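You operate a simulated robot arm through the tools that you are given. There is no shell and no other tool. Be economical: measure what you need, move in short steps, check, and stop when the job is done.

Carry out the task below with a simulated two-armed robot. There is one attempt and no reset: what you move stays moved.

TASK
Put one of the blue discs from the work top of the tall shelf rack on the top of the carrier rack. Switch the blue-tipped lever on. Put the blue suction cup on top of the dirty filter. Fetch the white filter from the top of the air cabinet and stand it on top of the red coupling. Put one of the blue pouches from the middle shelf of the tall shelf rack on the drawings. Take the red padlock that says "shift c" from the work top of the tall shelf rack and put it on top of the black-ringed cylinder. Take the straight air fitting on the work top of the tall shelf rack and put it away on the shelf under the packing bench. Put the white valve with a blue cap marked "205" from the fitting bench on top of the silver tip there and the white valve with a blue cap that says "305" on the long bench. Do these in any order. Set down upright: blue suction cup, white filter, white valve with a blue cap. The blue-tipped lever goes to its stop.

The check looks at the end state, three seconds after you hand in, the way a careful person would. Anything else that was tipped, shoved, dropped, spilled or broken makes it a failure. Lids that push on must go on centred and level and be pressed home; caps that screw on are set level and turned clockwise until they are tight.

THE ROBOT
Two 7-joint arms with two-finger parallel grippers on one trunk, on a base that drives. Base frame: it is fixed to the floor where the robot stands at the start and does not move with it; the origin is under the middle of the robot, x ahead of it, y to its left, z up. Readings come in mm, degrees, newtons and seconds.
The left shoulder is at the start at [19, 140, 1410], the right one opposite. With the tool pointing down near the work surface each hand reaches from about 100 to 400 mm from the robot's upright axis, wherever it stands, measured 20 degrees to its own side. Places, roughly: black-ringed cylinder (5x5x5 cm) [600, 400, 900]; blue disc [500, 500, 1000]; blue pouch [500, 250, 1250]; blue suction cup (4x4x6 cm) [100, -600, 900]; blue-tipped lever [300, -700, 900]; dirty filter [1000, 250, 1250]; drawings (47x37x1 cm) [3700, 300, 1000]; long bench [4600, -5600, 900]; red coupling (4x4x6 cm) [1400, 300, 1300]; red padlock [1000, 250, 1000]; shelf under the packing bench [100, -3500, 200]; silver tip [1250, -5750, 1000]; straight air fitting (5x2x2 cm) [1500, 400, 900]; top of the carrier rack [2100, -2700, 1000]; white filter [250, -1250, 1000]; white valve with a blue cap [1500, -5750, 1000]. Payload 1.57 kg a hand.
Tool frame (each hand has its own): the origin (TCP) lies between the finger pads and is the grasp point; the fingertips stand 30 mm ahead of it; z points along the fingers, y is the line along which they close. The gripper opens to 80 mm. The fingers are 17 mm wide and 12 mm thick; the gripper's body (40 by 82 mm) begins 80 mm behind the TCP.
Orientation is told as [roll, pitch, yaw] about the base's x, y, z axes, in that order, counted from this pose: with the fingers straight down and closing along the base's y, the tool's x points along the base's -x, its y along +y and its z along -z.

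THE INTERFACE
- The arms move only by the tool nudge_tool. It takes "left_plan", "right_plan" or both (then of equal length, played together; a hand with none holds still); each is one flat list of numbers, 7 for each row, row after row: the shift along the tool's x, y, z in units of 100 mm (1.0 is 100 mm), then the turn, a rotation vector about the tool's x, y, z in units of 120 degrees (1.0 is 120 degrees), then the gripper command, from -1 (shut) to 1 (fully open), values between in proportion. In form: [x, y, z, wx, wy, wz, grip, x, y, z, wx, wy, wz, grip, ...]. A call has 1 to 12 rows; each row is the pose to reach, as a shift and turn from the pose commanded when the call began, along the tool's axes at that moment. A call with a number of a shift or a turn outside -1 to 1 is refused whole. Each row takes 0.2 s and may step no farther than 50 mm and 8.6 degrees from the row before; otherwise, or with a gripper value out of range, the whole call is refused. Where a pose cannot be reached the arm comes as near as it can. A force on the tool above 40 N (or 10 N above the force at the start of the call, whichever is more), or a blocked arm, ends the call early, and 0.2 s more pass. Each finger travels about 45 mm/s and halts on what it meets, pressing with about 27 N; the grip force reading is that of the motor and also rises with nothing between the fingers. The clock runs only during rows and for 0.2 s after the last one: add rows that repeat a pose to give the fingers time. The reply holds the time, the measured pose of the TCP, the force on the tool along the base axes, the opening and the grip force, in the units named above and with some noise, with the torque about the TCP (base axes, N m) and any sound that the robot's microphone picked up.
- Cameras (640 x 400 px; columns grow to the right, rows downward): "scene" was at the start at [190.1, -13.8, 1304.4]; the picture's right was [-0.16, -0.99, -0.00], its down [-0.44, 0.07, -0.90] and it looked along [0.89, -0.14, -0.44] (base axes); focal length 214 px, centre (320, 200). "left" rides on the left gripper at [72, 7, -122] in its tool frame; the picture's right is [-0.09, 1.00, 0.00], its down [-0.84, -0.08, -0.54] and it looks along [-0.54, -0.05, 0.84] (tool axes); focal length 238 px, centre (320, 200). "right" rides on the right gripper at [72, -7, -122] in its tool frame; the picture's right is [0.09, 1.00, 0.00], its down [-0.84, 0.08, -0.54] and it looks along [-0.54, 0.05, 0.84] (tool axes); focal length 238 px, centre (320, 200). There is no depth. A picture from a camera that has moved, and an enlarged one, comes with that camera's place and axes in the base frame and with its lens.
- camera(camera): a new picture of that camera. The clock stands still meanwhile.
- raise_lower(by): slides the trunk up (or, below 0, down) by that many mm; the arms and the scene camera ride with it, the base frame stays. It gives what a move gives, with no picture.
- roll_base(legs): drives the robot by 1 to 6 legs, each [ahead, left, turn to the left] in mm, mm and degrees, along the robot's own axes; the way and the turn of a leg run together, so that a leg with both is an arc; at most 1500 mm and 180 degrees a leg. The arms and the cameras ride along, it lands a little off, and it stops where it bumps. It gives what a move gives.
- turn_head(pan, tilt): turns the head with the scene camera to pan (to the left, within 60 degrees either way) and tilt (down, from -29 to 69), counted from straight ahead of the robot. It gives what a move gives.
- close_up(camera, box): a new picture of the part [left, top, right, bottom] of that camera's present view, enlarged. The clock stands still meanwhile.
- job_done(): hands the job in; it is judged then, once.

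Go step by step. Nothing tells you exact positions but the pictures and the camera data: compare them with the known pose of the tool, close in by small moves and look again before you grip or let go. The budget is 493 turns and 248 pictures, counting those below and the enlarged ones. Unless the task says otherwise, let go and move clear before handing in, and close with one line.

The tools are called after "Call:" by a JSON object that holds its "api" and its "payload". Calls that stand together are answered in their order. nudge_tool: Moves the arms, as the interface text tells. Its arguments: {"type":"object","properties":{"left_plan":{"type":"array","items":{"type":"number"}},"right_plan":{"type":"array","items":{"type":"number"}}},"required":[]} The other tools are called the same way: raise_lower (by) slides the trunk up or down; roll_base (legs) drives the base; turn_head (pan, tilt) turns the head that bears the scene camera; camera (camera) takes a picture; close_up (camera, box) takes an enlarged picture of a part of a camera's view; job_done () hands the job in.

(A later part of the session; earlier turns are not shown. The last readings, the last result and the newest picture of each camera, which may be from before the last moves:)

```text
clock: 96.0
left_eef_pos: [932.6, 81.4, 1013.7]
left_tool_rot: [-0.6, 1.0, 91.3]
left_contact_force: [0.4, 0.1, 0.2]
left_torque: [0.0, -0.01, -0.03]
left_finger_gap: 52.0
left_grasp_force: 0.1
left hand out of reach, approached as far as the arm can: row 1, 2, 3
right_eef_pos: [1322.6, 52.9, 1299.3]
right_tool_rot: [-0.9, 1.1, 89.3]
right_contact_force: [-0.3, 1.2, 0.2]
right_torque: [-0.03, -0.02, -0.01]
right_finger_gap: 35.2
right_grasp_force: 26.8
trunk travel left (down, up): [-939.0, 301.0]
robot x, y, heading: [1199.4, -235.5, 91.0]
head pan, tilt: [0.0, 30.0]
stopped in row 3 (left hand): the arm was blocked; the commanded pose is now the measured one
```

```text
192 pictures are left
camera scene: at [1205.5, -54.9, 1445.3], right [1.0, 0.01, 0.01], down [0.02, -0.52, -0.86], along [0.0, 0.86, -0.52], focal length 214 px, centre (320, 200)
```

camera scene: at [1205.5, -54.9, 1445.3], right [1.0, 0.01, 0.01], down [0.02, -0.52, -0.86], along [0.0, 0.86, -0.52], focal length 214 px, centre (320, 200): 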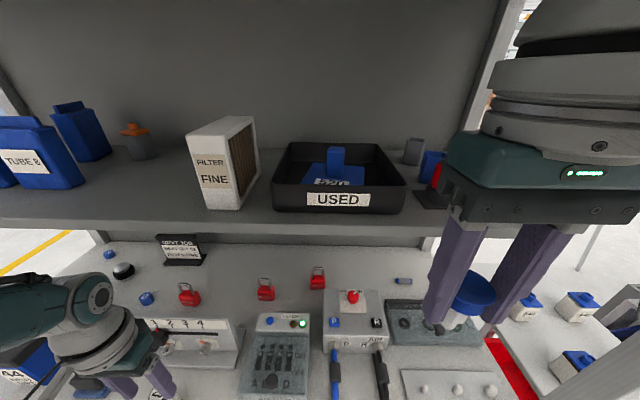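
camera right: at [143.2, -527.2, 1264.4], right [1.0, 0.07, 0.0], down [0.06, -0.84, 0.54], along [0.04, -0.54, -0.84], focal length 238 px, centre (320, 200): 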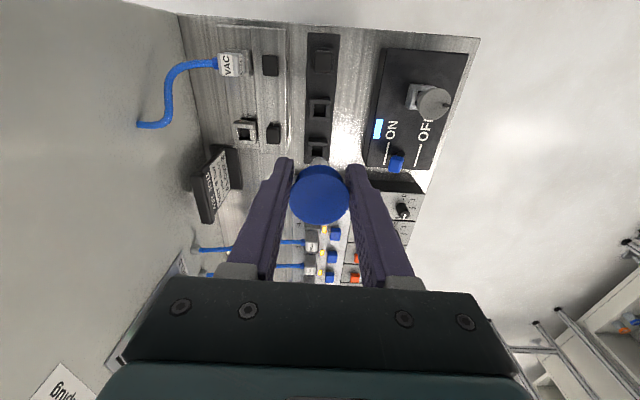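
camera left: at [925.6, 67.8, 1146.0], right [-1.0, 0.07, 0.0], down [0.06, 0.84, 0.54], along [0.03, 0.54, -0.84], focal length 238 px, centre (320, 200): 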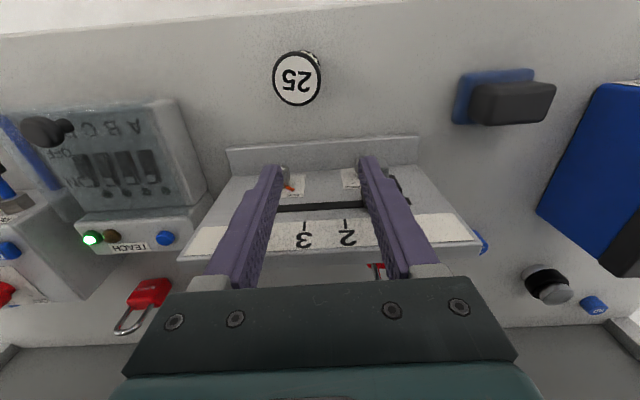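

Call:
{"api": "camera", "payload": {"camera": "left"}}

Call:
{"api": "turn_head", "payload": {"pan": 45, "tilt": 10}}

Call:
{"api": "camera", "payload": {"camera": "scene"}}

```text
191 pictures are left
camera left: at [925.3, 12.3, 1137.4], right [-1.0, 0.07, -0.01], down [0.05, 0.85, 0.53], along [0.05, 0.52, -0.85], focal length 238 px, centre (320, 200)
```

left: 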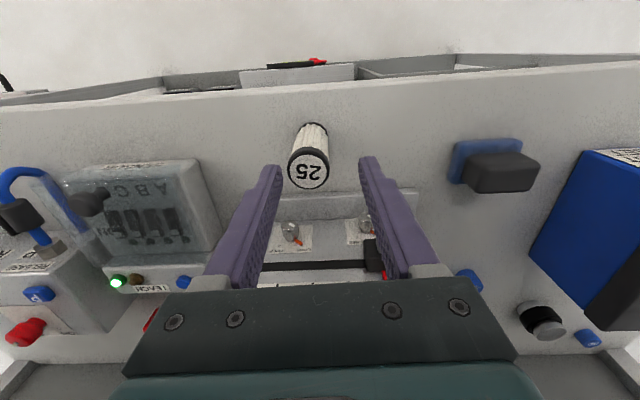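

```text
clock: 97.1
left_eef_pos: [933.6, 82.7, 1014.1]
left_tool_rot: [-0.7, 1.1, 91.4]
left_contact_force: [-0.6, -0.2, 0.0]
left_torque: [-0.01, 0.01, 0.01]
left_finger_gap: 52.4
left_grasp_force: 0.1
right_eef_pos: [1323.1, 53.3, 1300.2]
right_tool_rot: [-0.9, 1.1, 89.4]
right_contact_force: [0.9, -0.1, 1.0]
right_torque: [0.0, 0.01, 0.0]
right_finger_gap: 34.9
right_grasp_force: 26.9
trunk travel left (down, up): [-939.0, 301.0]
robot x, y, heading: [1201.3, -236.2, 91.0]
head pan, tilt: [45.0, 10.0]
```

```text
190 pictures are left
camera scene: at [1139.7, -79.9, 1477.1], right [0.7, 0.72, 0.0], down [0.14, -0.14, -0.98], along [-0.7, 0.68, -0.2], focal length 214 px, centre (320, 200)
```

scene: 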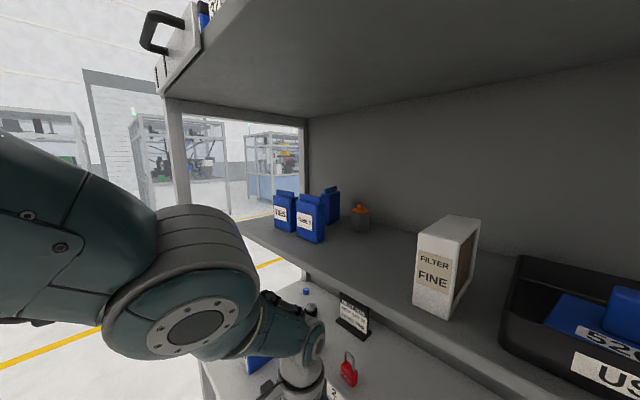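

The right elbow is probably pressing under the upper shelf. I lower the trunk again; the left fingers straddle the filter with clearance on both sides.

Call:
{"api": "raise_lower", "payload": {"by": -45}}

Call:
{"api": "camera", "payload": {"camera": "left"}}

Call:
{"api": "turn_head", "payload": {"pan": -40, "tilt": -10}}

Call:
{"api": "camera", "payload": {"camera": "scene"}}

```text
clock: 97.7
left_eef_pos: [920.7, 103.5, 1013.1]
left_tool_rot: [-0.2, -0.5, 91.4]
left_contact_force: [-0.2, -0.2, 0.3]
left_torque: [-0.03, -0.02, 0.02]
left_finger_gap: 52.2
left_grasp_force: 0.0
right_eef_pos: [1312.1, 61.5, 1289.4]
right_tool_rot: [0.0, 0.2, 89.3]
right_contact_force: [0.5, 0.1, 0.2]
right_torque: [-0.03, 0.0, 0.02]
right_finger_gap: 35.2
right_grasp_force: 26.9
trunk travel left (down, up): [-918.0, 322.0]
robot x, y, heading: [1199.4, -238.1, 90.7]
head pan, tilt: [45.0, 10.0]
stopped: the force on the tool passed its limit at 61 N (the readings are from after the stop); the commanded pose is now the measured one
```

```text
189 pictures are left
camera left: at [914.7, 29.9, 1135.2], right [-1.0, 0.07, 0.0], down [0.06, 0.83, 0.55], along [0.04, 0.55, -0.83], focal length 238 px, centre (320, 200)
```

left: 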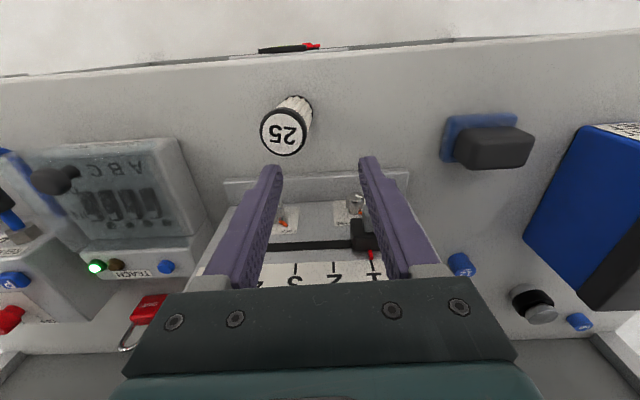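

```text
clock: 99.3
left_eef_pos: [920.5, 104.5, 1011.8]
left_tool_rot: [-0.1, -0.8, 91.4]
left_contact_force: [2.6, 1.0, 15.9]
left_torque: [-0.08, -0.56, 0.02]
left_finger_gap: 54.0
left_grasp_force: 1.2
right_eef_pos: [1313.8, 63.2, 1286.8]
right_tool_rot: [0.0, 0.1, 89.3]
right_contact_force: [-0.2, -0.1, -0.6]
right_torque: [0.03, 0.01, 0.01]
right_finger_gap: 34.9
right_grasp_force: 26.9
trunk travel left (down, up): [-918.0, 322.0]
robot x, y, heading: [1203.3, -237.0, 90.9]
head pan, tilt: [-40.0, -10.0]
```

```text
188 pictures are left
camera scene: at [1252.5, -73.1, 1496.3], right [0.77, -0.63, 0.0], down [0.11, 0.14, -0.98], along [0.62, 0.76, 0.17], focal length 214 px, centre (320, 200)
```

scene: 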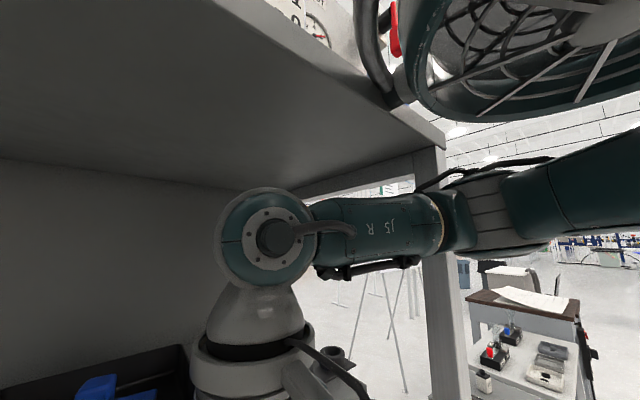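

The left finger rests on the panel below. I lift it straight up by small steps.

Call:
{"api": "nudge_tool", "payload": {"left_plan": [0, 0, -0.1, 0, 0, 0, 0.3, 0, 0, -0.2, 0, 0, 0, 0.3]}}

Call:
{"api": "camera", "payload": {"camera": "left"}}

```text
clock: 99.9
left_eef_pos: [917.3, 113.6, 1020.8]
left_tool_rot: [-0.3, -0.6, 91.4]
left_contact_force: [0.2, -0.1, 0.4]
left_torque: [0.0, 0.02, 0.03]
left_finger_gap: 51.7
left_grasp_force: 0.0
left hand out of reach, approached as far as the arm can: row 1, 2
right_eef_pos: [1312.2, 61.7, 1286.4]
right_tool_rot: [0.0, 0.2, 89.4]
right_contact_force: [-0.5, 0.3, -0.5]
right_torque: [0.02, -0.02, 0.02]
right_finger_gap: 35.0
right_grasp_force: 26.8
trunk travel left (down, up): [-918.0, 322.0]
robot x, y, heading: [1200.8, -235.7, 90.7]
head pan, tilt: [-40.0, -10.0]
```

```text
187 pictures are left
camera left: at [911.6, 39.0, 1143.3], right [-1.0, 0.07, 0.0], down [0.06, 0.83, 0.55], along [0.04, 0.55, -0.84], focal length 238 px, centre (320, 200)
```

left: 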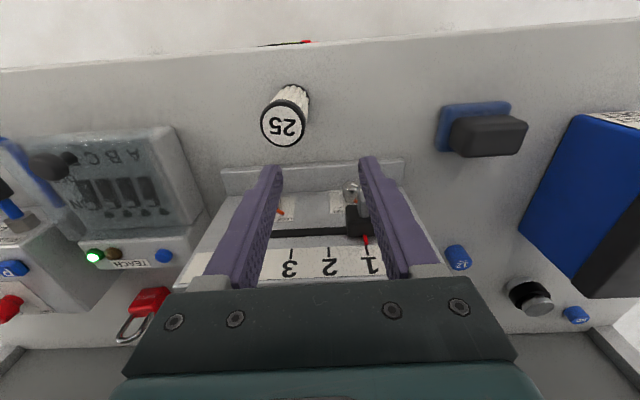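

Call:
{"api": "nudge_tool", "payload": {"left_plan": [0, 0, -0.05, 0, -0.07, 0, 0.3, 0, 0, -0.15, 0, -0.14, 0, 0.3, 0, 0, -0.3, 0, -0.2, 0, 0.3]}}

Call:
{"api": "camera", "payload": {"camera": "left"}}

```text
clock: 100.7
left_eef_pos: [905.0, 140.6, 999.0]
left_tool_rot: [-0.7, -21.2, 91.8]
left_contact_force: [0.1, -10.0, 3.2]
left_torque: [-0.2, 0.06, 0.28]
left_finger_gap: 52.2
left_grasp_force: 0.2
left hand out of reach, approached as far as the arm can: row 1, 2, 3
right_eef_pos: [1312.7, 61.4, 1286.5]
right_tool_rot: [0.0, 0.2, 89.3]
right_contact_force: [0.3, -0.1, 0.1]
right_torque: [-0.02, 0.0, 0.05]
right_finger_gap: 34.9
right_grasp_force: 26.7
trunk travel left (down, up): [-918.0, 322.0]
robot x, y, heading: [1201.0, -238.7, 90.8]
head pan, tilt: [-40.0, -10.0]
stopped in row 3 (left hand): the force on the tool passed its limit at 51 N (the readings are from after the stop); the commanded pose is now the measured one
```

```text
186 pictures are left
camera left: at [899.3, 28.9, 1086.0], right [-1.0, 0.06, 0.02], down [0.05, 0.59, 0.81], along [0.03, 0.81, -0.59], focal length 238 px, centre (320, 200)
```

left: 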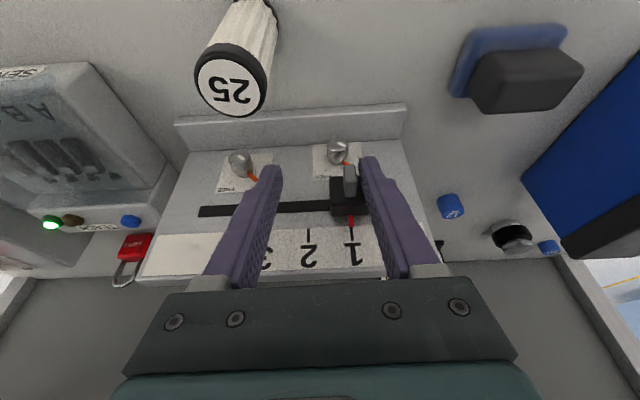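

I raise the trunk a little; with the hand tilted forward, its wrist now clears the middle shelf edge.

Call:
{"api": "raise_lower", "payload": {"by": 50}}

Call:
{"api": "camera", "payload": {"camera": "left"}}

```text
clock: 101.8
left_eef_pos: [915.5, 125.5, 1004.0]
left_tool_rot: [-1.8, -20.1, 92.3]
left_contact_force: [1.5, -10.7, 3.8]
left_torque: [-0.2, 0.12, 0.27]
left_finger_gap: 50.9
left_grasp_force: 0.2
right_eef_pos: [1319.0, 51.3, 1299.0]
right_tool_rot: [-0.9, 1.2, 89.5]
right_contact_force: [1.1, 0.1, -0.6]
right_torque: [0.04, 0.0, 0.03]
right_finger_gap: 34.9
right_grasp_force: 26.8
trunk travel left (down, up): [-939.0, 301.0]
robot x, y, heading: [1196.6, -236.7, 91.0]
head pan, tilt: [-40.0, -10.0]
stopped: the arm was blocked; the commanded pose is now the measured one
```

```text
185 pictures are left
camera left: at [909.5, 15.0, 1093.7], right [-1.0, 0.06, 0.0], down [0.04, 0.6, 0.8], along [0.04, 0.8, -0.6], focal length 238 px, centre (320, 200)
```

left: 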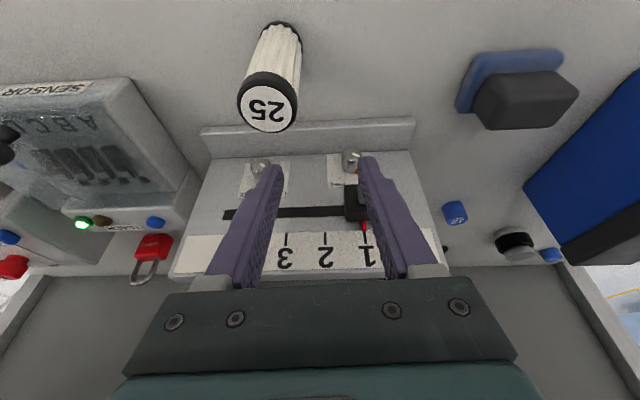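

Call:
{"api": "nudge_tool", "payload": {"left_plan": [-0.05, -0.05, -0.15, 0, 0, 0, 0.3, -0.1, -0.1, -0.3, 0, 0, 0, 0.3, -0.15, -0.15, -0.5, 0, 0, 0, 0.3, -0.2, -0.2, -0.7, 0, 0, 0, 0.3]}}

Call:
{"api": "camera", "payload": {"camera": "left"}}

```text
clock: 102.5
left_eef_pos: [917.8, 124.7, 1007.6]
left_tool_rot: [-1.8, -18.3, 92.7]
left_contact_force: [-0.3, -11.3, 1.8]
left_torque: [-0.24, 0.05, 0.29]
left_finger_gap: 52.6
left_grasp_force: 0.2
left hand out of reach, approached as far as the arm can: row 1, 2, 3
right_eef_pos: [1319.1, 51.1, 1298.8]
right_tool_rot: [-0.8, 1.2, 89.6]
right_contact_force: [0.0, 0.4, -0.2]
right_torque: [0.02, 0.01, 0.0]
right_finger_gap: 34.8
right_grasp_force: 26.7
trunk travel left (down, up): [-939.0, 301.0]
robot x, y, heading: [1195.7, -236.4, 90.9]
head pan, tilt: [-40.0, -10.0]
stopped in row 3 (left hand): the force on the tool passed its limit at 41 N (the readings are from after the stop); the commanded pose is now the measured one
```

```text
184 pictures are left
camera left: at [911.7, 19.4, 1102.1], right [-1.0, 0.05, 0.0], down [0.03, 0.63, 0.78], along [0.04, 0.78, -0.63], focal length 238 px, centre (320, 200)
```

left: 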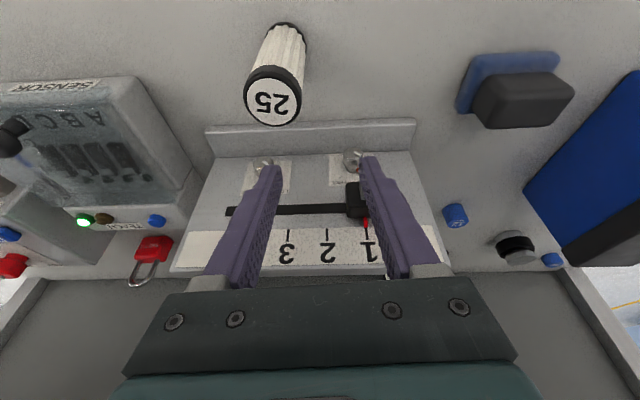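

Call:
{"api": "roll_base", "payload": {"legs": [[-16, 0, 0]]}}

Call:
{"api": "raise_lower", "payload": {"by": 40}}

Call:
{"api": "camera", "payload": {"camera": "left"}}

```text
clock: 103.3
left_eef_pos: [910.9, 114.6, 1010.5]
left_tool_rot: [-1.4, -18.7, 92.5]
left_contact_force: [0.1, 0.1, 0.2]
left_torque: [0.02, 0.01, 0.0]
left_finger_gap: 52.0
left_grasp_force: 0.1
right_eef_pos: [1312.1, 35.5, 1298.9]
right_tool_rot: [-0.5, 1.1, 89.8]
right_contact_force: [1.4, 0.2, 0.4]
right_torque: [0.04, 0.01, 0.02]
right_finger_gap: 34.9
right_grasp_force: 27.6
trunk travel left (down, up): [-939.0, 301.0]
robot x, y, heading: [1197.9, -253.5, 91.1]
head pan, tilt: [-40.0, -10.0]
```

```text
clock: 104.3
left_eef_pos: [916.6, 114.8, 1009.7]
left_tool_rot: [-2.0, -18.7, 92.8]
left_contact_force: [0.7, -1.0, -0.3]
left_torque: [0.03, -0.01, -0.01]
left_finger_gap: 51.9
left_grasp_force: 0.0
right_eef_pos: [1316.3, 37.0, 1300.3]
right_tool_rot: [-1.0, 1.2, 89.7]
right_contact_force: [0.9, 1.1, 0.3]
right_torque: [0.04, 0.01, 0.02]
right_finger_gap: 34.6
right_grasp_force: 27.0
trunk travel left (down, up): [-940.0, 300.0]
robot x, y, heading: [1192.1, -253.8, 91.3]
head pan, tilt: [-40.0, -10.0]
stopped: the arm was blocked; the commanded pose is now the measured one
```

```text
183 pictures are left
camera left: at [910.6, 7.1, 1102.7], right [-1.0, 0.05, 0.0], down [0.03, 0.62, 0.78], along [0.04, 0.78, -0.62], focal length 238 px, centre (320, 200)
```

left: 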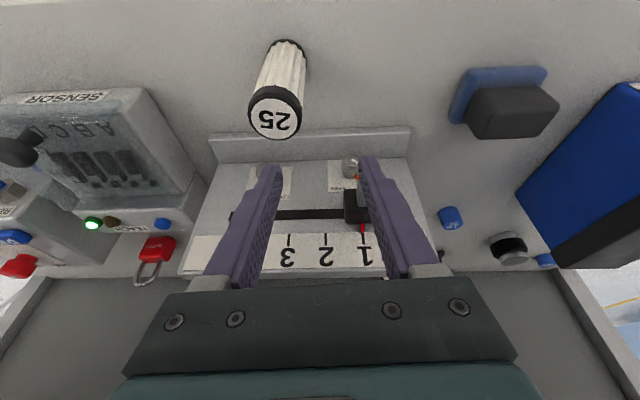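

Call:
{"api": "turn_head", "payload": {"pan": 50, "tilt": -15}}

Call:
{"api": "camera", "payload": {"camera": "scene"}}

Call:
{"api": "turn_head", "payload": {"pan": 50, "tilt": 40}}

Call:
{"api": "camera", "payload": {"camera": "scene"}}

```text
clock: 106.0
left_eef_pos: [916.4, 113.6, 1010.8]
left_tool_rot: [-2.0, -18.5, 93.0]
left_contact_force: [0.1, -0.8, 0.2]
left_torque: [0.02, -0.02, 0.01]
left_finger_gap: 52.3
left_grasp_force: 0.0
right_eef_pos: [1315.8, 36.7, 1300.7]
right_tool_rot: [-1.1, 1.2, 89.8]
right_contact_force: [-0.3, -0.6, 0.3]
right_torque: [0.0, 0.01, -0.01]
right_finger_gap: 34.9
right_grasp_force: 26.8
trunk travel left (down, up): [-940.0, 300.0]
robot x, y, heading: [1196.0, -254.7, 91.4]
head pan, tilt: [50.0, -15.0]
```

```text
182 pictures are left
camera scene: at [1137.2, -110.6, 1516.5], right [0.63, 0.78, 0.0], down [-0.18, 0.14, -0.97], along [-0.76, 0.61, 0.23], focal length 214 px, centre (320, 200)
```

scene: 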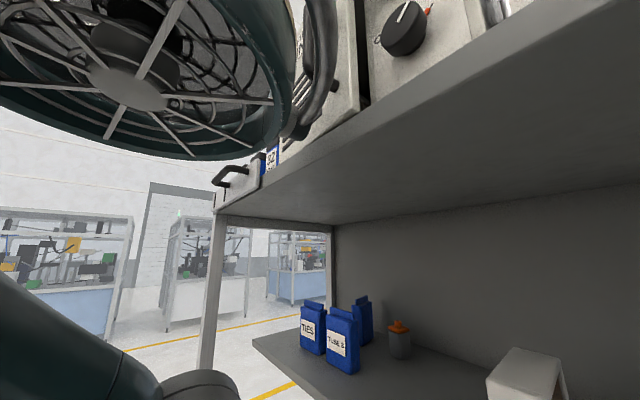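

```text
clock: 107.2
left_eef_pos: [915.3, 113.2, 1009.8]
left_tool_rot: [-2.0, -18.6, 92.9]
left_contact_force: [-0.6, 0.2, 0.5]
left_torque: [-0.01, 0.02, 0.0]
left_finger_gap: 52.0
left_grasp_force: 0.0
right_eef_pos: [1315.0, 35.9, 1300.2]
right_tool_rot: [-1.0, 1.2, 89.8]
right_contact_force: [0.3, 0.3, -0.7]
right_torque: [0.02, -0.02, 0.0]
right_finger_gap: 34.9
right_grasp_force: 27.1
trunk travel left (down, up): [-940.0, 300.0]
robot x, y, heading: [1191.2, -251.6, 91.0]
head pan, tilt: [50.0, 40.0]
```

```text
181 pictures are left
camera scene: at [1134.2, -109.2, 1430.1], right [0.63, 0.78, 0.0], down [0.51, -0.42, -0.75], along [-0.59, 0.47, -0.66], focal length 214 px, centre (320, 200)
```

scene: 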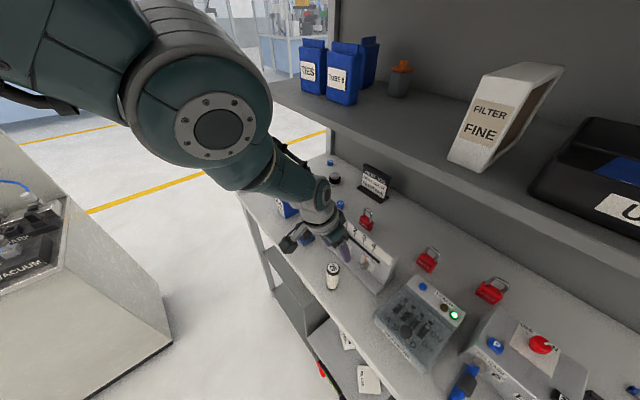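

The left arm is fully stretched, and the shoulder meets a handle on the top shelf when raised. I try pulling the hand straight up now that it touches nothing.

Call:
{"api": "nudge_tool", "payload": {"left_plan": [-0.06, 0, -0.19, 0, 0, 0, 0.3, -0.13, 0, -0.38, 0, 0, 0, 0.3, -0.2, 0, -0.57, 0, 0, 0, 0.3, -0.26, 0, -0.76, 0, 0, 0, 0.3, -0.26, 0, -0.76, 0, 0, 0, 0.3]}}

```text
clock: 108.6
left_eef_pos: [898.3, 155.7, 1053.9]
left_tool_rot: [-1.8, -18.6, 92.9]
left_contact_force: [0.5, 0.6, -0.5]
left_torque: [0.01, -0.01, -0.02]
left_finger_gap: 51.9
left_grasp_force: 0.1
left hand out of reach, approached as far as the arm can: row 1, 2, 3, 4, 5
right_eef_pos: [1313.8, 38.1, 1299.6]
right_tool_rot: [-0.9, 1.3, 89.8]
right_contact_force: [0.1, -0.5, -0.7]
right_torque: [0.0, 0.0, 0.02]
right_finger_gap: 34.9
right_grasp_force: 27.1
trunk travel left (down, up): [-940.0, 300.0]
robot x, y, heading: [1194.2, -252.2, 91.3]
head pan, tilt: [50.0, 40.0]
stopped in row 5 (left hand): the arm was blocked; the commanded pose is now the measured one
```

The fingers are now above everything. I lower the trunk slightly off the handle and back the robot straight out.

Call:
{"api": "roll_base", "payload": {"legs": [[-300, 0, 0]]}}

Call:
{"api": "nudge_tool", "payload": {"left_plan": [0.3, -0.2, -0.2, 0, 0, 0, 0.3, 0.6, -0.4, -0.4, 0, 0, 0, 0.3, 0.9, -0.6, -0.6, 0, 0, 0, 0.3, 1, -0.8, -0.8, 0, 0, 0, 0.3]}}

Call:
{"api": "camera", "payload": {"camera": "scene"}}

```text
clock: 110.6
left_eef_pos: [892.2, -128.7, 1071.1]
left_tool_rot: [-0.9, -19.8, 92.4]
left_contact_force: [0.0, 0.8, 0.1]
left_torque: [0.0, -0.01, 0.0]
left_finger_gap: 52.1
left_grasp_force: 0.0
right_eef_pos: [1311.1, -251.0, 1308.2]
right_tool_rot: [0.0, 0.1, 89.6]
right_contact_force: [0.5, -0.1, -0.6]
right_torque: [-0.04, -0.02, -0.01]
right_finger_gap: 35.1
right_grasp_force: 27.5
trunk travel left (down, up): [-940.0, 300.0]
robot x, y, heading: [1200.1, -553.0, 91.2]
head pan, tilt: [50.0, 40.0]
```

```text
clock: 111.6
left_eef_pos: [958.3, -160.8, 1024.3]
left_tool_rot: [-0.9, -19.6, 92.5]
left_contact_force: [-0.1, 0.7, 0.1]
left_torque: [-0.01, -0.02, -0.02]
left_finger_gap: 51.9
left_grasp_force: 0.1
left hand out of reach, approached as far as the arm can: row 1, 2, 3, 4
right_eef_pos: [1311.9, -251.8, 1309.0]
right_tool_rot: [0.0, 0.1, 89.6]
right_contact_force: [0.5, 0.2, 0.4]
right_torque: [0.02, 0.01, 0.01]
right_finger_gap: 34.8
right_grasp_force: 27.0
trunk travel left (down, up): [-940.0, 300.0]
robot x, y, heading: [1197.9, -551.3, 91.1]
head pan, tilt: [50.0, 40.0]
```

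```text
180 pictures are left
camera scene: at [1132.7, -400.2, 1438.6], right [0.63, 0.78, 0.0], down [0.5, -0.4, -0.77], along [-0.6, 0.48, -0.64], focal length 214 px, centre (320, 200)
```

scene: 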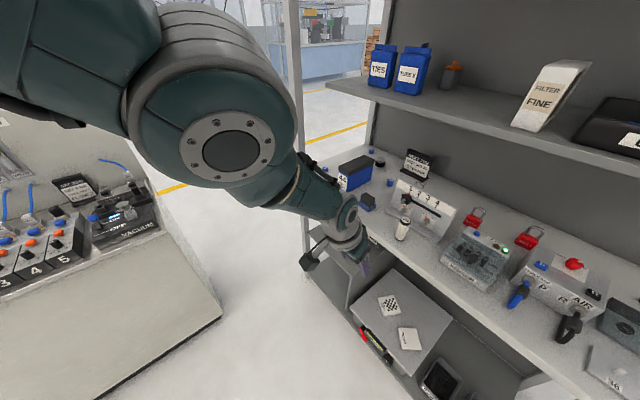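

Call:
{"api": "nudge_tool", "payload": {"left_plan": [0.07, -0.04, -0.18, 0, 0, 0, 0.3, 0.14, -0.08, -0.36, 0, 0, 0, 0.3, 0.21, -0.12, -0.54, 0, 0, 0, 0.3, 0.28, -0.16, -0.72, 0, 0, 0, 0.3, 0.35, -0.2, -0.9, 0, 0, 0, 0.3, 0.35, -0.2, -0.9, 0, 0, 0, 0.3]}}

```text
clock: 113.0
left_eef_pos: [962.3, -159.3, 1024.0]
left_tool_rot: [-0.9, -19.7, 92.5]
left_contact_force: [1.0, -0.6, 0.5]
left_torque: [-0.01, -0.03, -0.02]
left_finger_gap: 51.9
left_grasp_force: 0.1
left hand out of reach, approached as far as the arm can: row 1, 2, 3, 4, 5, 6
right_eef_pos: [1311.4, -251.7, 1308.9]
right_tool_rot: [0.0, 0.0, 89.7]
right_contact_force: [-0.7, 0.1, -0.3]
right_torque: [0.0, -0.04, 0.02]
right_finger_gap: 34.8
right_grasp_force: 26.7
trunk travel left (down, up): [-940.0, 300.0]
robot x, y, heading: [1200.8, -552.8, 90.9]
head pan, tilt: [50.0, 40.0]
```

Call:
{"api": "nudge_tool", "payload": {"left_plan": [0.12, -0.06, -0.3, 0, 0, 0, 0.3, 0.24, -0.12, -0.6, 0, 0, 0, 0.3, 0.4, -0.2, -1, 0, 0, 0, 0.3, 0.4, -0.2, -1, 0, 0, 0, 0.3, 0.4, -0.2, -1, 0, 0, 0, 0.3, 0.4, -0.2, -1, 0, 0, 0, 0.3, 0.4, -0.2, -1, 0, 0, 0, 0.3, 0.4, -0.2, -1, 0, 0, 0, 0.3, 0.4, -0.2, -1, 0, 0, 0, 0.3, 0.4, -0.2, -1, 0, 0, 0, 0.3, 0.4, -0.2, -1, 0, 0, 0, 0.3, 0.4, -0.2, -1, 0, 0, 0, 0.3]}}

Call:
{"api": "camera", "payload": {"camera": "scene"}}

```text
clock: 115.6
left_eef_pos: [972.3, -157.4, 1025.1]
left_tool_rot: [-0.9, -19.8, 92.4]
left_contact_force: [0.5, 0.4, 0.2]
left_torque: [-0.02, 0.01, 0.03]
left_finger_gap: 52.0
left_grasp_force: 0.1
left hand out of reach, approached as far as the arm can: row 1, 2, 3, 4, 5, 6, 7, 8, 9, 10, 11, 12
right_eef_pos: [1311.3, -251.0, 1309.4]
right_tool_rot: [0.0, 0.1, 89.7]
right_contact_force: [0.6, 1.0, -0.4]
right_torque: [-0.03, 0.0, -0.03]
right_finger_gap: 34.7
right_grasp_force: 26.7
trunk travel left (down, up): [-940.0, 300.0]
robot x, y, heading: [1199.1, -551.6, 91.1]
head pan, tilt: [50.0, 40.0]
```

```text
179 pictures are left
camera scene: at [1132.8, -400.2, 1438.6], right [0.63, 0.78, 0.0], down [0.5, -0.4, -0.77], along [-0.6, 0.48, -0.64], focal length 214 px, centre (320, 200)
```

scene: 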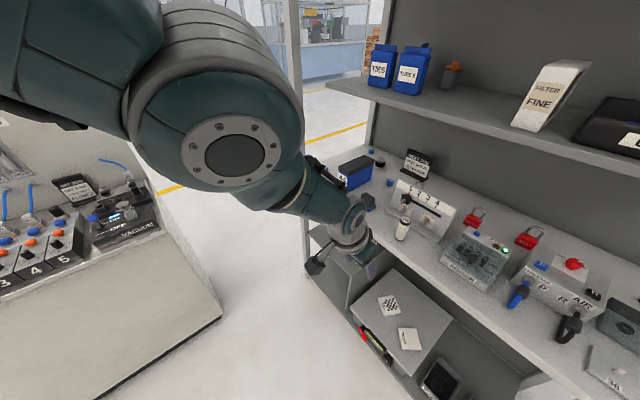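

Call:
{"api": "nudge_tool", "payload": {"left_plan": [0, 0, 0, 0, 0.07, 0, 0.3, 0, 0, 0, 0, 0.14, 0, 0.3, 0, 0, 0, 0, 0.21, 0, 0.3, 0, 0, 0, 0, 0.28, 0, 0.3, 0, 0, 0, 0, 0.35, 0, 0.3, 0, 0, 0, 0, 0.42, 0, 0.3, 0, 0, 0, 0, 0.49, 0, 0.3, 0, 0, 0, 0, 0.55, 0, 0.3]}}

```text
clock: 117.4
left_eef_pos: [975.8, -308.8, 1136.3]
left_tool_rot: [-1.2, 43.1, 91.3]
left_contact_force: [1.0, 0.6, 0.0]
left_torque: [0.0, 0.01, -0.01]
left_finger_gap: 51.8
left_grasp_force: 0.0
left hand out of reach, approached as far as the arm can: row 1, 2, 3, 4, 5, 6, 7, 8
right_eef_pos: [1311.3, -251.6, 1308.7]
right_tool_rot: [0.0, 0.1, 89.7]
right_contact_force: [1.0, -0.5, -0.4]
right_torque: [-0.02, -0.01, 0.01]
right_finger_gap: 35.0
right_grasp_force: 26.3
trunk travel left (down, up): [-940.0, 300.0]
robot x, y, heading: [1200.3, -551.1, 91.3]
head pan, tilt: [50.0, 40.0]
```

Call:
{"api": "nudge_tool", "payload": {"left_plan": [0, -0.3, 0, 0, 0, 0, 0.3, 0, -0.6, 0, 0, 0, 0, 0.3, 0, -1, 0, 0, 0, 0, 0.3, 0, -1, 0, 0, 0, 0, 0.3]}}

Call:
{"api": "nudge_tool", "payload": {"left_plan": [0, -0.3, -0.1, 0, 0, 0, 0.3, 0, -0.6, -0.2, 0, 0, 0, 0.3, 0, -1, -0.3, 0, 0, 0, 0.3, 0, -1, -0.5, 0, 0, 0, 0.3]}}

```text
clock: 118.4
left_eef_pos: [1071.1, -310.6, 1141.5]
left_tool_rot: [-1.2, 42.9, 91.3]
left_contact_force: [0.5, -0.6, -0.2]
left_torque: [-0.01, 0.01, -0.02]
left_finger_gap: 52.1
left_grasp_force: 0.1
left hand out of reach, approached as far as the arm can: row 3, 4
right_eef_pos: [1311.6, -252.3, 1308.3]
right_tool_rot: [0.0, 0.2, 89.6]
right_contact_force: [-0.7, -0.1, -0.5]
right_torque: [-0.02, -0.03, 0.01]
right_finger_gap: 34.8
right_grasp_force: 26.8
trunk travel left (down, up): [-940.0, 300.0]
robot x, y, heading: [1199.1, -551.7, 90.9]
head pan, tilt: [50.0, 40.0]
```

```text
clock: 119.4
left_eef_pos: [1157.1, -299.9, 1194.7]
left_tool_rot: [-1.1, 43.0, 91.4]
left_contact_force: [0.5, 1.1, -0.5]
left_torque: [0.05, -0.02, 0.0]
left_finger_gap: 52.0
left_grasp_force: 0.1
left hand out of reach, approached as far as the arm can: row 1, 2, 3, 4
right_eef_pos: [1311.7, -252.8, 1308.0]
right_tool_rot: [0.1, 0.1, 89.8]
right_contact_force: [1.1, -0.6, -0.5]
right_torque: [0.02, 0.01, 0.02]
right_finger_gap: 34.7
right_grasp_force: 26.7
trunk travel left (down, up): [-940.0, 300.0]
robot x, y, heading: [1200.1, -551.5, 91.1]
head pan, tilt: [50.0, 40.0]
```

Call:
{"api": "nudge_tool", "payload": {"left_plan": [0.3, 0.1, 0, 0, 0, 0, 0.3, 0.6, 0.2, 0, 0, 0, 0, 0.3, 0.8, 0.3, 0, 0, 0, 0, 0.3, 0.8, 0.3, 0, 0, 0, 0, 0.3]}}

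Call:
{"api": "turn_head", "payload": {"pan": 20, "tilt": 20}}

Call:
{"api": "camera", "payload": {"camera": "scene"}}

```text
clock: 120.4
left_eef_pos: [1154.3, -290.9, 1212.7]
left_tool_rot: [-1.3, 43.0, 91.3]
left_contact_force: [-0.3, 0.1, -0.1]
left_torque: [-0.01, 0.01, 0.01]
left_finger_gap: 52.3
left_grasp_force: 0.0
left hand out of reach, approached as far as the arm can: row 1, 2, 3, 4
right_eef_pos: [1311.5, -251.2, 1308.9]
right_tool_rot: [-0.1, 0.1, 89.8]
right_contact_force: [0.7, -0.2, -0.1]
right_torque: [0.04, 0.02, -0.03]
right_finger_gap: 34.8
right_grasp_force: 27.4
trunk travel left (down, up): [-940.0, 300.0]
robot x, y, heading: [1199.8, -551.5, 91.4]
head pan, tilt: [50.0, 40.0]
```

```text
clock: 121.4
left_eef_pos: [1154.8, -288.2, 1213.9]
left_tool_rot: [-1.0, 42.7, 91.6]
left_contact_force: [-0.5, 0.3, 0.3]
left_torque: [-0.03, -0.04, 0.03]
left_finger_gap: 51.9
left_grasp_force: 0.1
right_eef_pos: [1311.4, -252.0, 1308.4]
right_tool_rot: [0.0, 0.1, 89.7]
right_contact_force: [0.2, 0.5, -0.8]
right_torque: [0.0, -0.03, 0.0]
right_finger_gap: 35.1
right_grasp_force: 26.6
trunk travel left (down, up): [-940.0, 300.0]
robot x, y, heading: [1198.8, -549.1, 91.3]
head pan, tilt: [20.0, 20.0]
```

```text
178 pictures are left
camera scene: at [1145.8, -380.4, 1453.9], right [0.81, 0.59, 0.0], down [0.29, -0.4, -0.87], along [-0.51, 0.7, -0.5], focal length 214 px, centre (320, 200)
```

scene: 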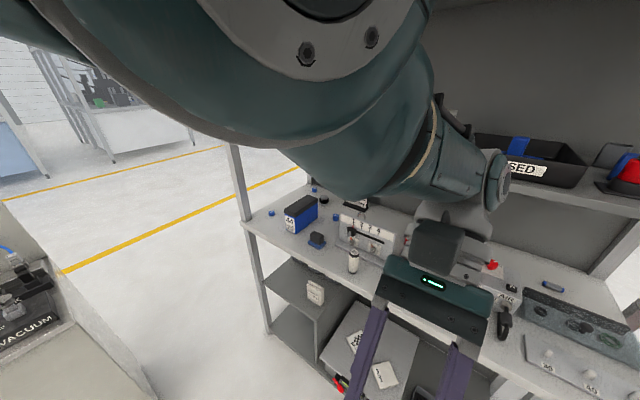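

Call:
{"api": "nudge_tool", "payload": {"left_plan": [0, 0.1, 0, 0, 0.07, 0, 0.3, 0, 0.2, 0, 0, 0.14, 0, 0.3, 0, 0.3, 0, 0, 0.21, 0, 0.3, 0, 0.4, 0, 0, 0.28, 0, 0.3, 0, 0.5, 0, 0, 0.35, 0, 0.3, 0, 0.6, 0, 0, 0.42, 0, 0.3]}}

Call:
{"api": "camera", "payload": {"camera": "scene"}}

```text
clock: 123.0
left_eef_pos: [1166.5, -363.2, 1278.7]
left_tool_rot: [-35.5, 61.8, 52.7]
left_contact_force: [-0.5, -0.7, -0.6]
left_torque: [0.02, -0.01, 0.03]
left_finger_gap: 52.1
left_grasp_force: 0.1
left hand out of reach, approached as far as the arm can: row 1, 2, 3, 4, 5, 6
right_eef_pos: [1311.9, -251.7, 1308.1]
right_tool_rot: [0.0, 0.0, 89.7]
right_contact_force: [0.2, -0.5, -0.6]
right_torque: [0.0, 0.01, 0.0]
right_finger_gap: 34.8
right_grasp_force: 27.2
trunk travel left (down, up): [-940.0, 300.0]
robot x, y, heading: [1199.9, -549.0, 91.1]
head pan, tilt: [20.0, 20.0]
stopped in row 6 (left hand): the arm was blocked; the commanded pose is now the measured one
```

```text
177 pictures are left
camera scene: at [1165.4, -366.6, 1470.0], right [0.93, 0.36, 0.0], down [0.12, -0.32, -0.94], along [-0.34, 0.88, -0.34], focal length 214 px, centre (320, 200)
```

scene: 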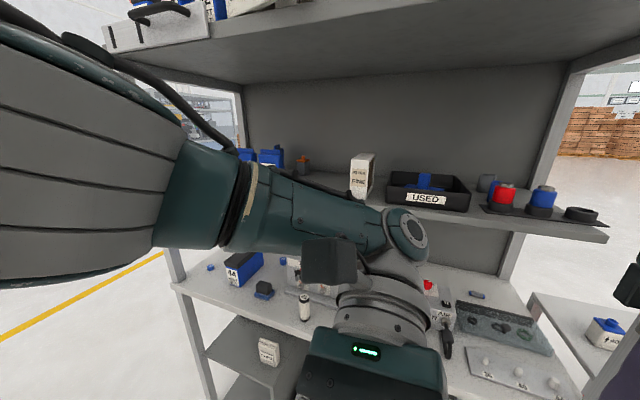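

Call:
{"api": "nudge_tool", "payload": {"left_plan": [-0.15, 0.3, -0.17, 0, 0, 0, 0.3, -0.3, 0.6, -0.34, 0, 0, 0, 0.3, -0.5, 0.97, -0.57, 0, 0, 0, 0.3, -0.5, 0.97, -0.57, 0, 0, 0, 0.3]}}

Call:
{"api": "camera", "payload": {"camera": "scene"}}

```text
clock: 124.0
left_eef_pos: [1080.5, -333.8, 1262.9]
left_tool_rot: [-35.8, 61.7, 52.7]
left_contact_force: [0.7, 0.1, -1.5]
left_torque: [-0.01, -0.02, -0.02]
left_finger_gap: 51.9
left_grasp_force: 0.1
left hand out of reach, approached as far as the arm can: row 1, 2, 3, 4
right_eef_pos: [1311.7, -252.1, 1308.5]
right_tool_rot: [0.0, 0.1, 89.8]
right_contact_force: [-0.1, -0.8, 0.7]
right_torque: [-0.02, 0.01, 0.02]
right_finger_gap: 34.9
right_grasp_force: 26.7
trunk travel left (down, up): [-940.0, 300.0]
robot x, y, heading: [1199.8, -555.6, 90.9]
head pan, tilt: [20.0, 20.0]
```

```text
176 pictures are left
camera scene: at [1165.5, -366.6, 1470.0], right [0.93, 0.36, 0.0], down [0.12, -0.32, -0.94], along [-0.34, 0.88, -0.34], focal length 214 px, centre (320, 200)
```

scene: 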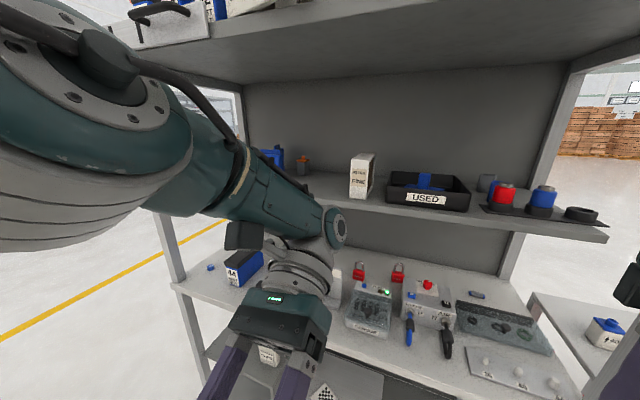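

Call:
{"api": "nudge_tool", "payload": {"left_plan": [0.2, -0.08, -0.22, -0.007, -0.04, -0.03, 0.3, 0.4, -0.15, -0.44, -0.014, -0.08, -0.06, 0.3, 0.6, -0.22, -0.66, -0.02, -0.12, -0.09, 0.3, 0.75, -0.3, -0.88, -0.027, -0.16, -0.12, 0.3, 0.9, -0.36, -1, -0.032, -0.176, -0.139, 0.3, 0.9, -0.36, -1, -0.032, -0.176, -0.139, 0.3]}}

Call:
{"api": "camera", "payload": {"camera": "scene"}}

```text
clock: 125.4
left_eef_pos: [1086.6, -277.6, 1391.5]
left_tool_rot: [0.1, 46.1, 91.1]
left_contact_force: [0.7, 1.0, -0.6]
left_torque: [0.02, -0.01, 0.0]
left_finger_gap: 51.8
left_grasp_force: 0.1
right_eef_pos: [1312.5, -251.9, 1308.7]
right_tool_rot: [0.1, 0.1, 89.7]
right_contact_force: [0.6, 0.5, 0.3]
right_torque: [-0.01, 0.02, -0.04]
right_finger_gap: 34.8
right_grasp_force: 27.4
trunk travel left (down, up): [-940.0, 300.0]
robot x, y, heading: [1199.3, -550.7, 91.2]
head pan, tilt: [20.0, 20.0]
```

```text
175 pictures are left
camera scene: at [1165.4, -366.6, 1470.0], right [0.93, 0.36, 0.0], down [0.12, -0.32, -0.94], along [-0.34, 0.88, -0.34], focal length 214 px, centre (320, 200)
```

scene: 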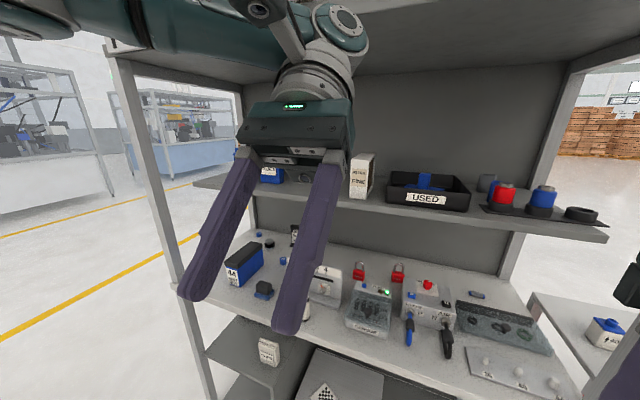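

The left arm is back in a healthy folded pose, and everything is still standing. Next I set the cup down near (1050,95) with the right hand to regrip it; I move over and lower the trunk.

Call:
{"api": "roll_base", "payload": {"legs": [[0, 250, 0], [170, 0, 0]]}}

Call:
{"api": "raise_lower", "payload": {"by": -140}}

Call:
{"api": "turn_head", "payload": {"pan": -10, "tilt": 35}}

Call:
{"api": "camera", "payload": {"camera": "scene"}}

Call:
{"api": "camera", "payload": {"camera": "right"}}

```text
clock: 128.2
left_eef_pos: [834.2, -115.3, 1390.3]
left_tool_rot: [0.1, 46.1, 91.1]
left_contact_force: [0.0, 0.8, -0.3]
left_torque: [-0.01, 0.05, 0.0]
left_finger_gap: 51.9
left_grasp_force: 0.0
right_eef_pos: [1059.9, -89.1, 1307.5]
right_tool_rot: [0.0, 0.2, 89.7]
right_contact_force: [-0.3, -0.3, -0.6]
right_torque: [0.01, -0.01, -0.01]
right_finger_gap: 34.9
right_grasp_force: 26.9
trunk travel left (down, up): [-940.0, 300.0]
robot x, y, heading: [946.4, -384.7, 91.1]
head pan, tilt: [20.0, 20.0]
```

```text
clock: 129.9
left_eef_pos: [835.4, -115.7, 1251.1]
left_tool_rot: [0.0, 46.1, 91.1]
left_contact_force: [0.3, 0.0, 0.9]
left_torque: [0.02, -0.04, -0.04]
left_finger_gap: 52.0
left_grasp_force: 0.1
right_eef_pos: [1059.0, -89.2, 1168.3]
right_tool_rot: [0.1, 0.1, 89.6]
right_contact_force: [-0.3, 0.9, -0.6]
right_torque: [0.0, 0.03, 0.0]
right_finger_gap: 34.9
right_grasp_force: 26.5
trunk travel left (down, up): [-800.0, 440.0]
robot x, y, heading: [944.8, -388.9, 90.9]
head pan, tilt: [20.0, 20.0]
```

```text
clock: 130.9
left_eef_pos: [834.9, -114.4, 1250.4]
left_tool_rot: [0.0, 46.0, 91.1]
left_contact_force: [0.5, -0.3, -0.2]
left_torque: [-0.03, 0.02, 0.0]
left_finger_gap: 51.8
left_grasp_force: 0.1
right_eef_pos: [1060.4, -88.8, 1167.6]
right_tool_rot: [0.0, 0.2, 89.8]
right_contact_force: [-0.3, 0.2, -0.9]
right_torque: [-0.01, -0.01, -0.01]
right_finger_gap: 35.1
right_grasp_force: 26.9
trunk travel left (down, up): [-800.0, 440.0]
robot x, y, heading: [948.4, -387.4, 91.1]
head pan, tilt: [-10.0, 35.0]
```

```text
174 pictures are left
camera scene: at [960.4, -203.8, 1306.2], right [0.99, -0.15, 0.0], down [-0.09, -0.57, -0.82], along [0.12, 0.81, -0.57], focal length 214 px, centre (320, 200)
```

scene: 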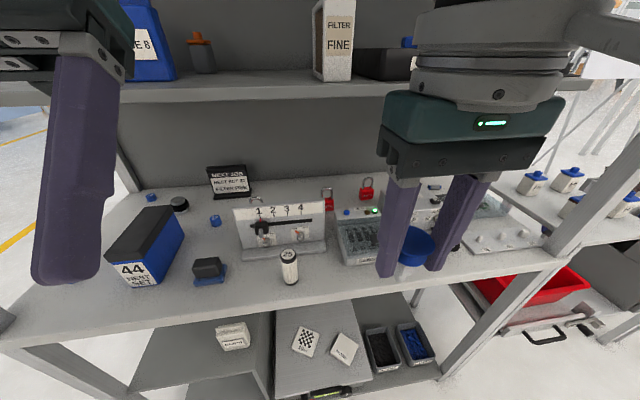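

```text
173 pictures are left
camera right: at [1065.3, -160.6, 1290.2], right [-1.0, -0.09, 0.0], down [-0.07, 0.84, 0.54], along [-0.05, 0.54, -0.84], focal length 238 px, centre (320, 200)
```

right: 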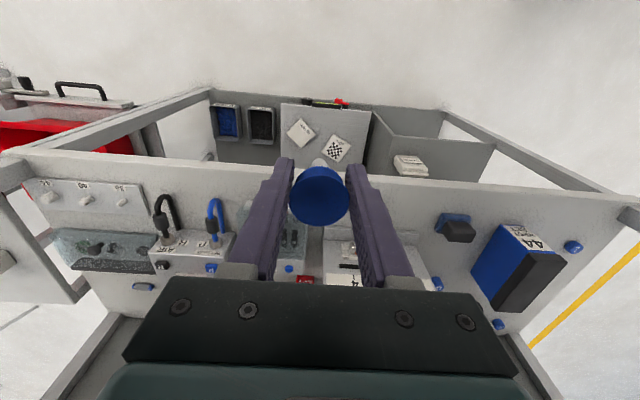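

Call:
{"api": "roll_base", "payload": {"legs": [[140, 0, 0]]}}

Call:
{"api": "nudge_tool", "payload": {"right_plan": [-0.1, 0.25, 0.2, 0, 0, 0, -1, -0.2, 0.5, 0.5, 0, 0, 0, -1, -0.25, 0.5, 0.9, 0, 0, 0, -1]}}

Call:
{"api": "camera", "payload": {"camera": "right"}}

```text
clock: 132.2
left_eef_pos: [830.2, 24.9, 1250.9]
left_tool_rot: [0.0, 46.1, 91.1]
left_contact_force: [-1.2, -0.1, 0.3]
left_torque: [0.03, 0.0, 0.02]
left_finger_gap: 52.3
left_grasp_force: 0.1
right_eef_pos: [1055.5, 51.7, 1168.7]
right_tool_rot: [0.0, 0.2, 89.8]
right_contact_force: [0.7, 0.4, -0.3]
right_torque: [0.01, 0.01, 0.0]
right_finger_gap: 35.0
right_grasp_force: 26.9
trunk travel left (down, up): [-800.0, 440.0]
robot x, y, heading: [943.1, -250.9, 91.2]
head pan, tilt: [-10.0, 35.0]
```

```text
clock: 133.0
left_eef_pos: [831.9, 26.1, 1249.8]
left_tool_rot: [0.0, 46.1, 91.1]
left_contact_force: [0.2, 0.0, 0.2]
left_torque: [0.02, 0.0, 0.01]
left_finger_gap: 51.7
left_grasp_force: 0.1
right_eef_pos: [1004.7, 76.4, 1077.0]
right_tool_rot: [0.1, 0.1, 89.8]
right_contact_force: [0.9, -0.7, 0.1]
right_torque: [0.01, 0.04, 0.0]
right_finger_gap: 34.7
right_grasp_force: 27.5
trunk travel left (down, up): [-800.0, 440.0]
robot x, y, heading: [945.2, -250.4, 91.5]
head pan, tilt: [-10.0, 35.0]
```

```text
172 pictures are left
camera right: at [1012.1, 5.2, 1199.4], right [-1.0, -0.09, 0.0], down [-0.07, 0.84, 0.54], along [-0.05, 0.54, -0.84], focal length 238 px, centre (320, 200)
```

right: 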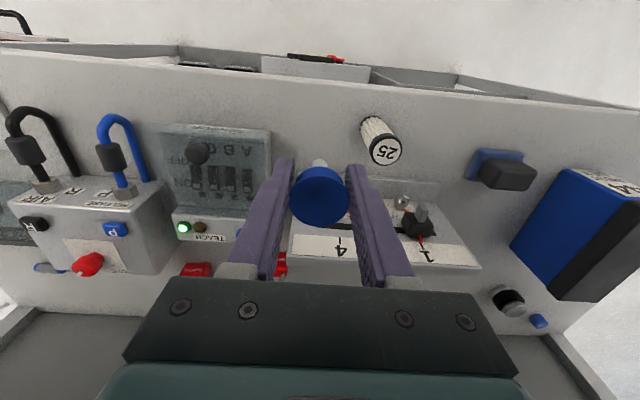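

Call:
{"api": "nudge_tool", "payload": {"right_plan": [-0.08, 0, 0.4, 0, 0, 0, -1, -0.08, 0, 0.8, 0, 0, 0, -1, -0.08, 0, 1.0, 0, 0, 0, -1]}}

Call:
{"api": "nudge_tool", "payload": {"right_plan": [0, 0, 0.1, 0, 0, 0, -1, 0, 0, 0.15, 0, 0, 0, -1]}}

Call:
{"api": "camera", "payload": {"camera": "scene"}}

```text
clock: 133.8
left_eef_pos: [831.2, 26.4, 1251.2]
left_tool_rot: [0.0, 46.2, 91.1]
left_contact_force: [0.1, -0.2, 0.4]
left_torque: [0.0, -0.05, 0.01]
left_finger_gap: 52.0
left_grasp_force: 0.1
right_eef_pos: [1005.6, 85.6, 978.0]
right_tool_rot: [0.0, 0.1, 89.8]
right_contact_force: [1.1, 0.2, -0.5]
right_torque: [0.0, 0.0, 0.01]
right_finger_gap: 34.6
right_grasp_force: 27.1
trunk travel left (down, up): [-800.0, 440.0]
robot x, y, heading: [946.9, -249.3, 91.3]
head pan, tilt: [-10.0, 35.0]
```

```text
clock: 134.4
left_eef_pos: [831.6, 24.4, 1250.4]
left_tool_rot: [0.0, 46.1, 91.1]
left_contact_force: [0.9, 0.2, -0.4]
left_torque: [-0.01, 0.01, -0.04]
left_finger_gap: 52.0
left_grasp_force: 0.2
right_eef_pos: [1006.8, 84.0, 963.3]
right_tool_rot: [-0.1, 0.2, 89.9]
right_contact_force: [0.4, 0.3, -1.3]
right_torque: [-0.02, 0.01, 0.01]
right_finger_gap: 34.7
right_grasp_force: 27.4
trunk travel left (down, up): [-800.0, 440.0]
robot x, y, heading: [948.9, -247.6, 91.5]
head pan, tilt: [-10.0, 35.0]
```

```text
171 pictures are left
camera scene: at [957.2, -63.4, 1306.2], right [0.99, -0.15, 0.0], down [-0.09, -0.57, -0.82], along [0.12, 0.81, -0.57], focal length 214 px, centre (320, 200)
```

scene: 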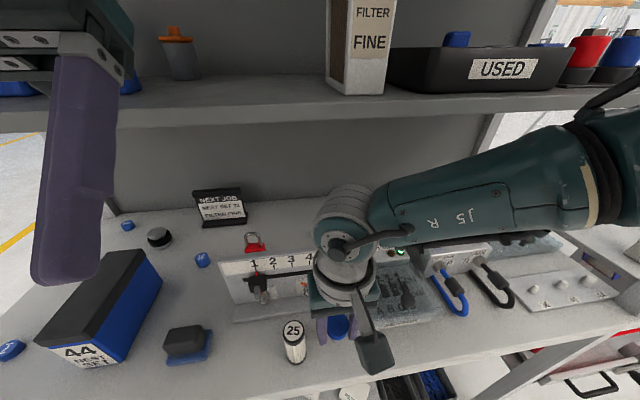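

Call:
{"api": "nudge_tool", "payload": {"right_plan": [0, 0, 0.03, 0, 0, 0, -1, 0, 0, 0.05, 0, 0, 0, -1]}}

Call:
{"api": "nudge_tool", "payload": {"right_plan": [0, 0, 0.03, 0, 0, 0, -1, 0, 0, 0.05, 0, 0, 0, -1]}}

Call:
{"api": "close_up", "payload": {"camera": "scene", "box": [260, 280, 420, 390]}}

```text
clock: 135.0
left_eef_pos: [830.1, 25.6, 1250.3]
left_tool_rot: [-0.2, 46.0, 91.1]
left_contact_force: [-0.8, -0.5, 0.0]
left_torque: [0.0, 0.0, 0.05]
left_finger_gap: 52.2
left_grasp_force: 0.3
right_eef_pos: [1004.6, 84.4, 958.3]
right_tool_rot: [0.0, 0.2, 89.8]
right_contact_force: [0.2, 0.4, -0.4]
right_torque: [-0.02, -0.02, -0.02]
right_finger_gap: 35.0
right_grasp_force: 27.0
trunk travel left (down, up): [-800.0, 440.0]
robot x, y, heading: [947.8, -250.8, 91.1]
head pan, tilt: [-10.0, 35.0]
```

```text
clock: 135.6
left_eef_pos: [831.1, 25.5, 1252.0]
left_tool_rot: [0.0, 46.1, 91.0]
left_contact_force: [-0.4, -0.4, 0.3]
left_torque: [-0.01, 0.01, -0.02]
left_finger_gap: 52.0
left_grasp_force: 0.1
right_eef_pos: [1005.9, 83.7, 954.1]
right_tool_rot: [0.0, 0.2, 89.8]
right_contact_force: [-0.2, -3.6, 12.5]
right_torque: [-0.13, -0.04, -0.02]
right_finger_gap: 34.8
right_grasp_force: 27.2
trunk travel left (down, up): [-800.0, 440.0]
robot x, y, heading: [946.9, -247.8, 91.4]
head pan, tilt: [-10.0, 35.0]
```

```text
3.64 times, centred on (340, 335) of scene
camera zoom: at [957.4, -63.4, 1306.5], right [0.99, -0.15, 0.0], down [-0.09, -0.57, -0.82], along [0.12, 0.81, -0.57], focal length 780 px, centre (247, -291)
```

zoom: 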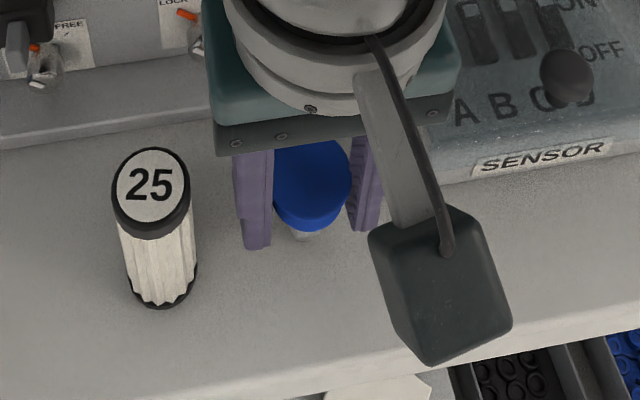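

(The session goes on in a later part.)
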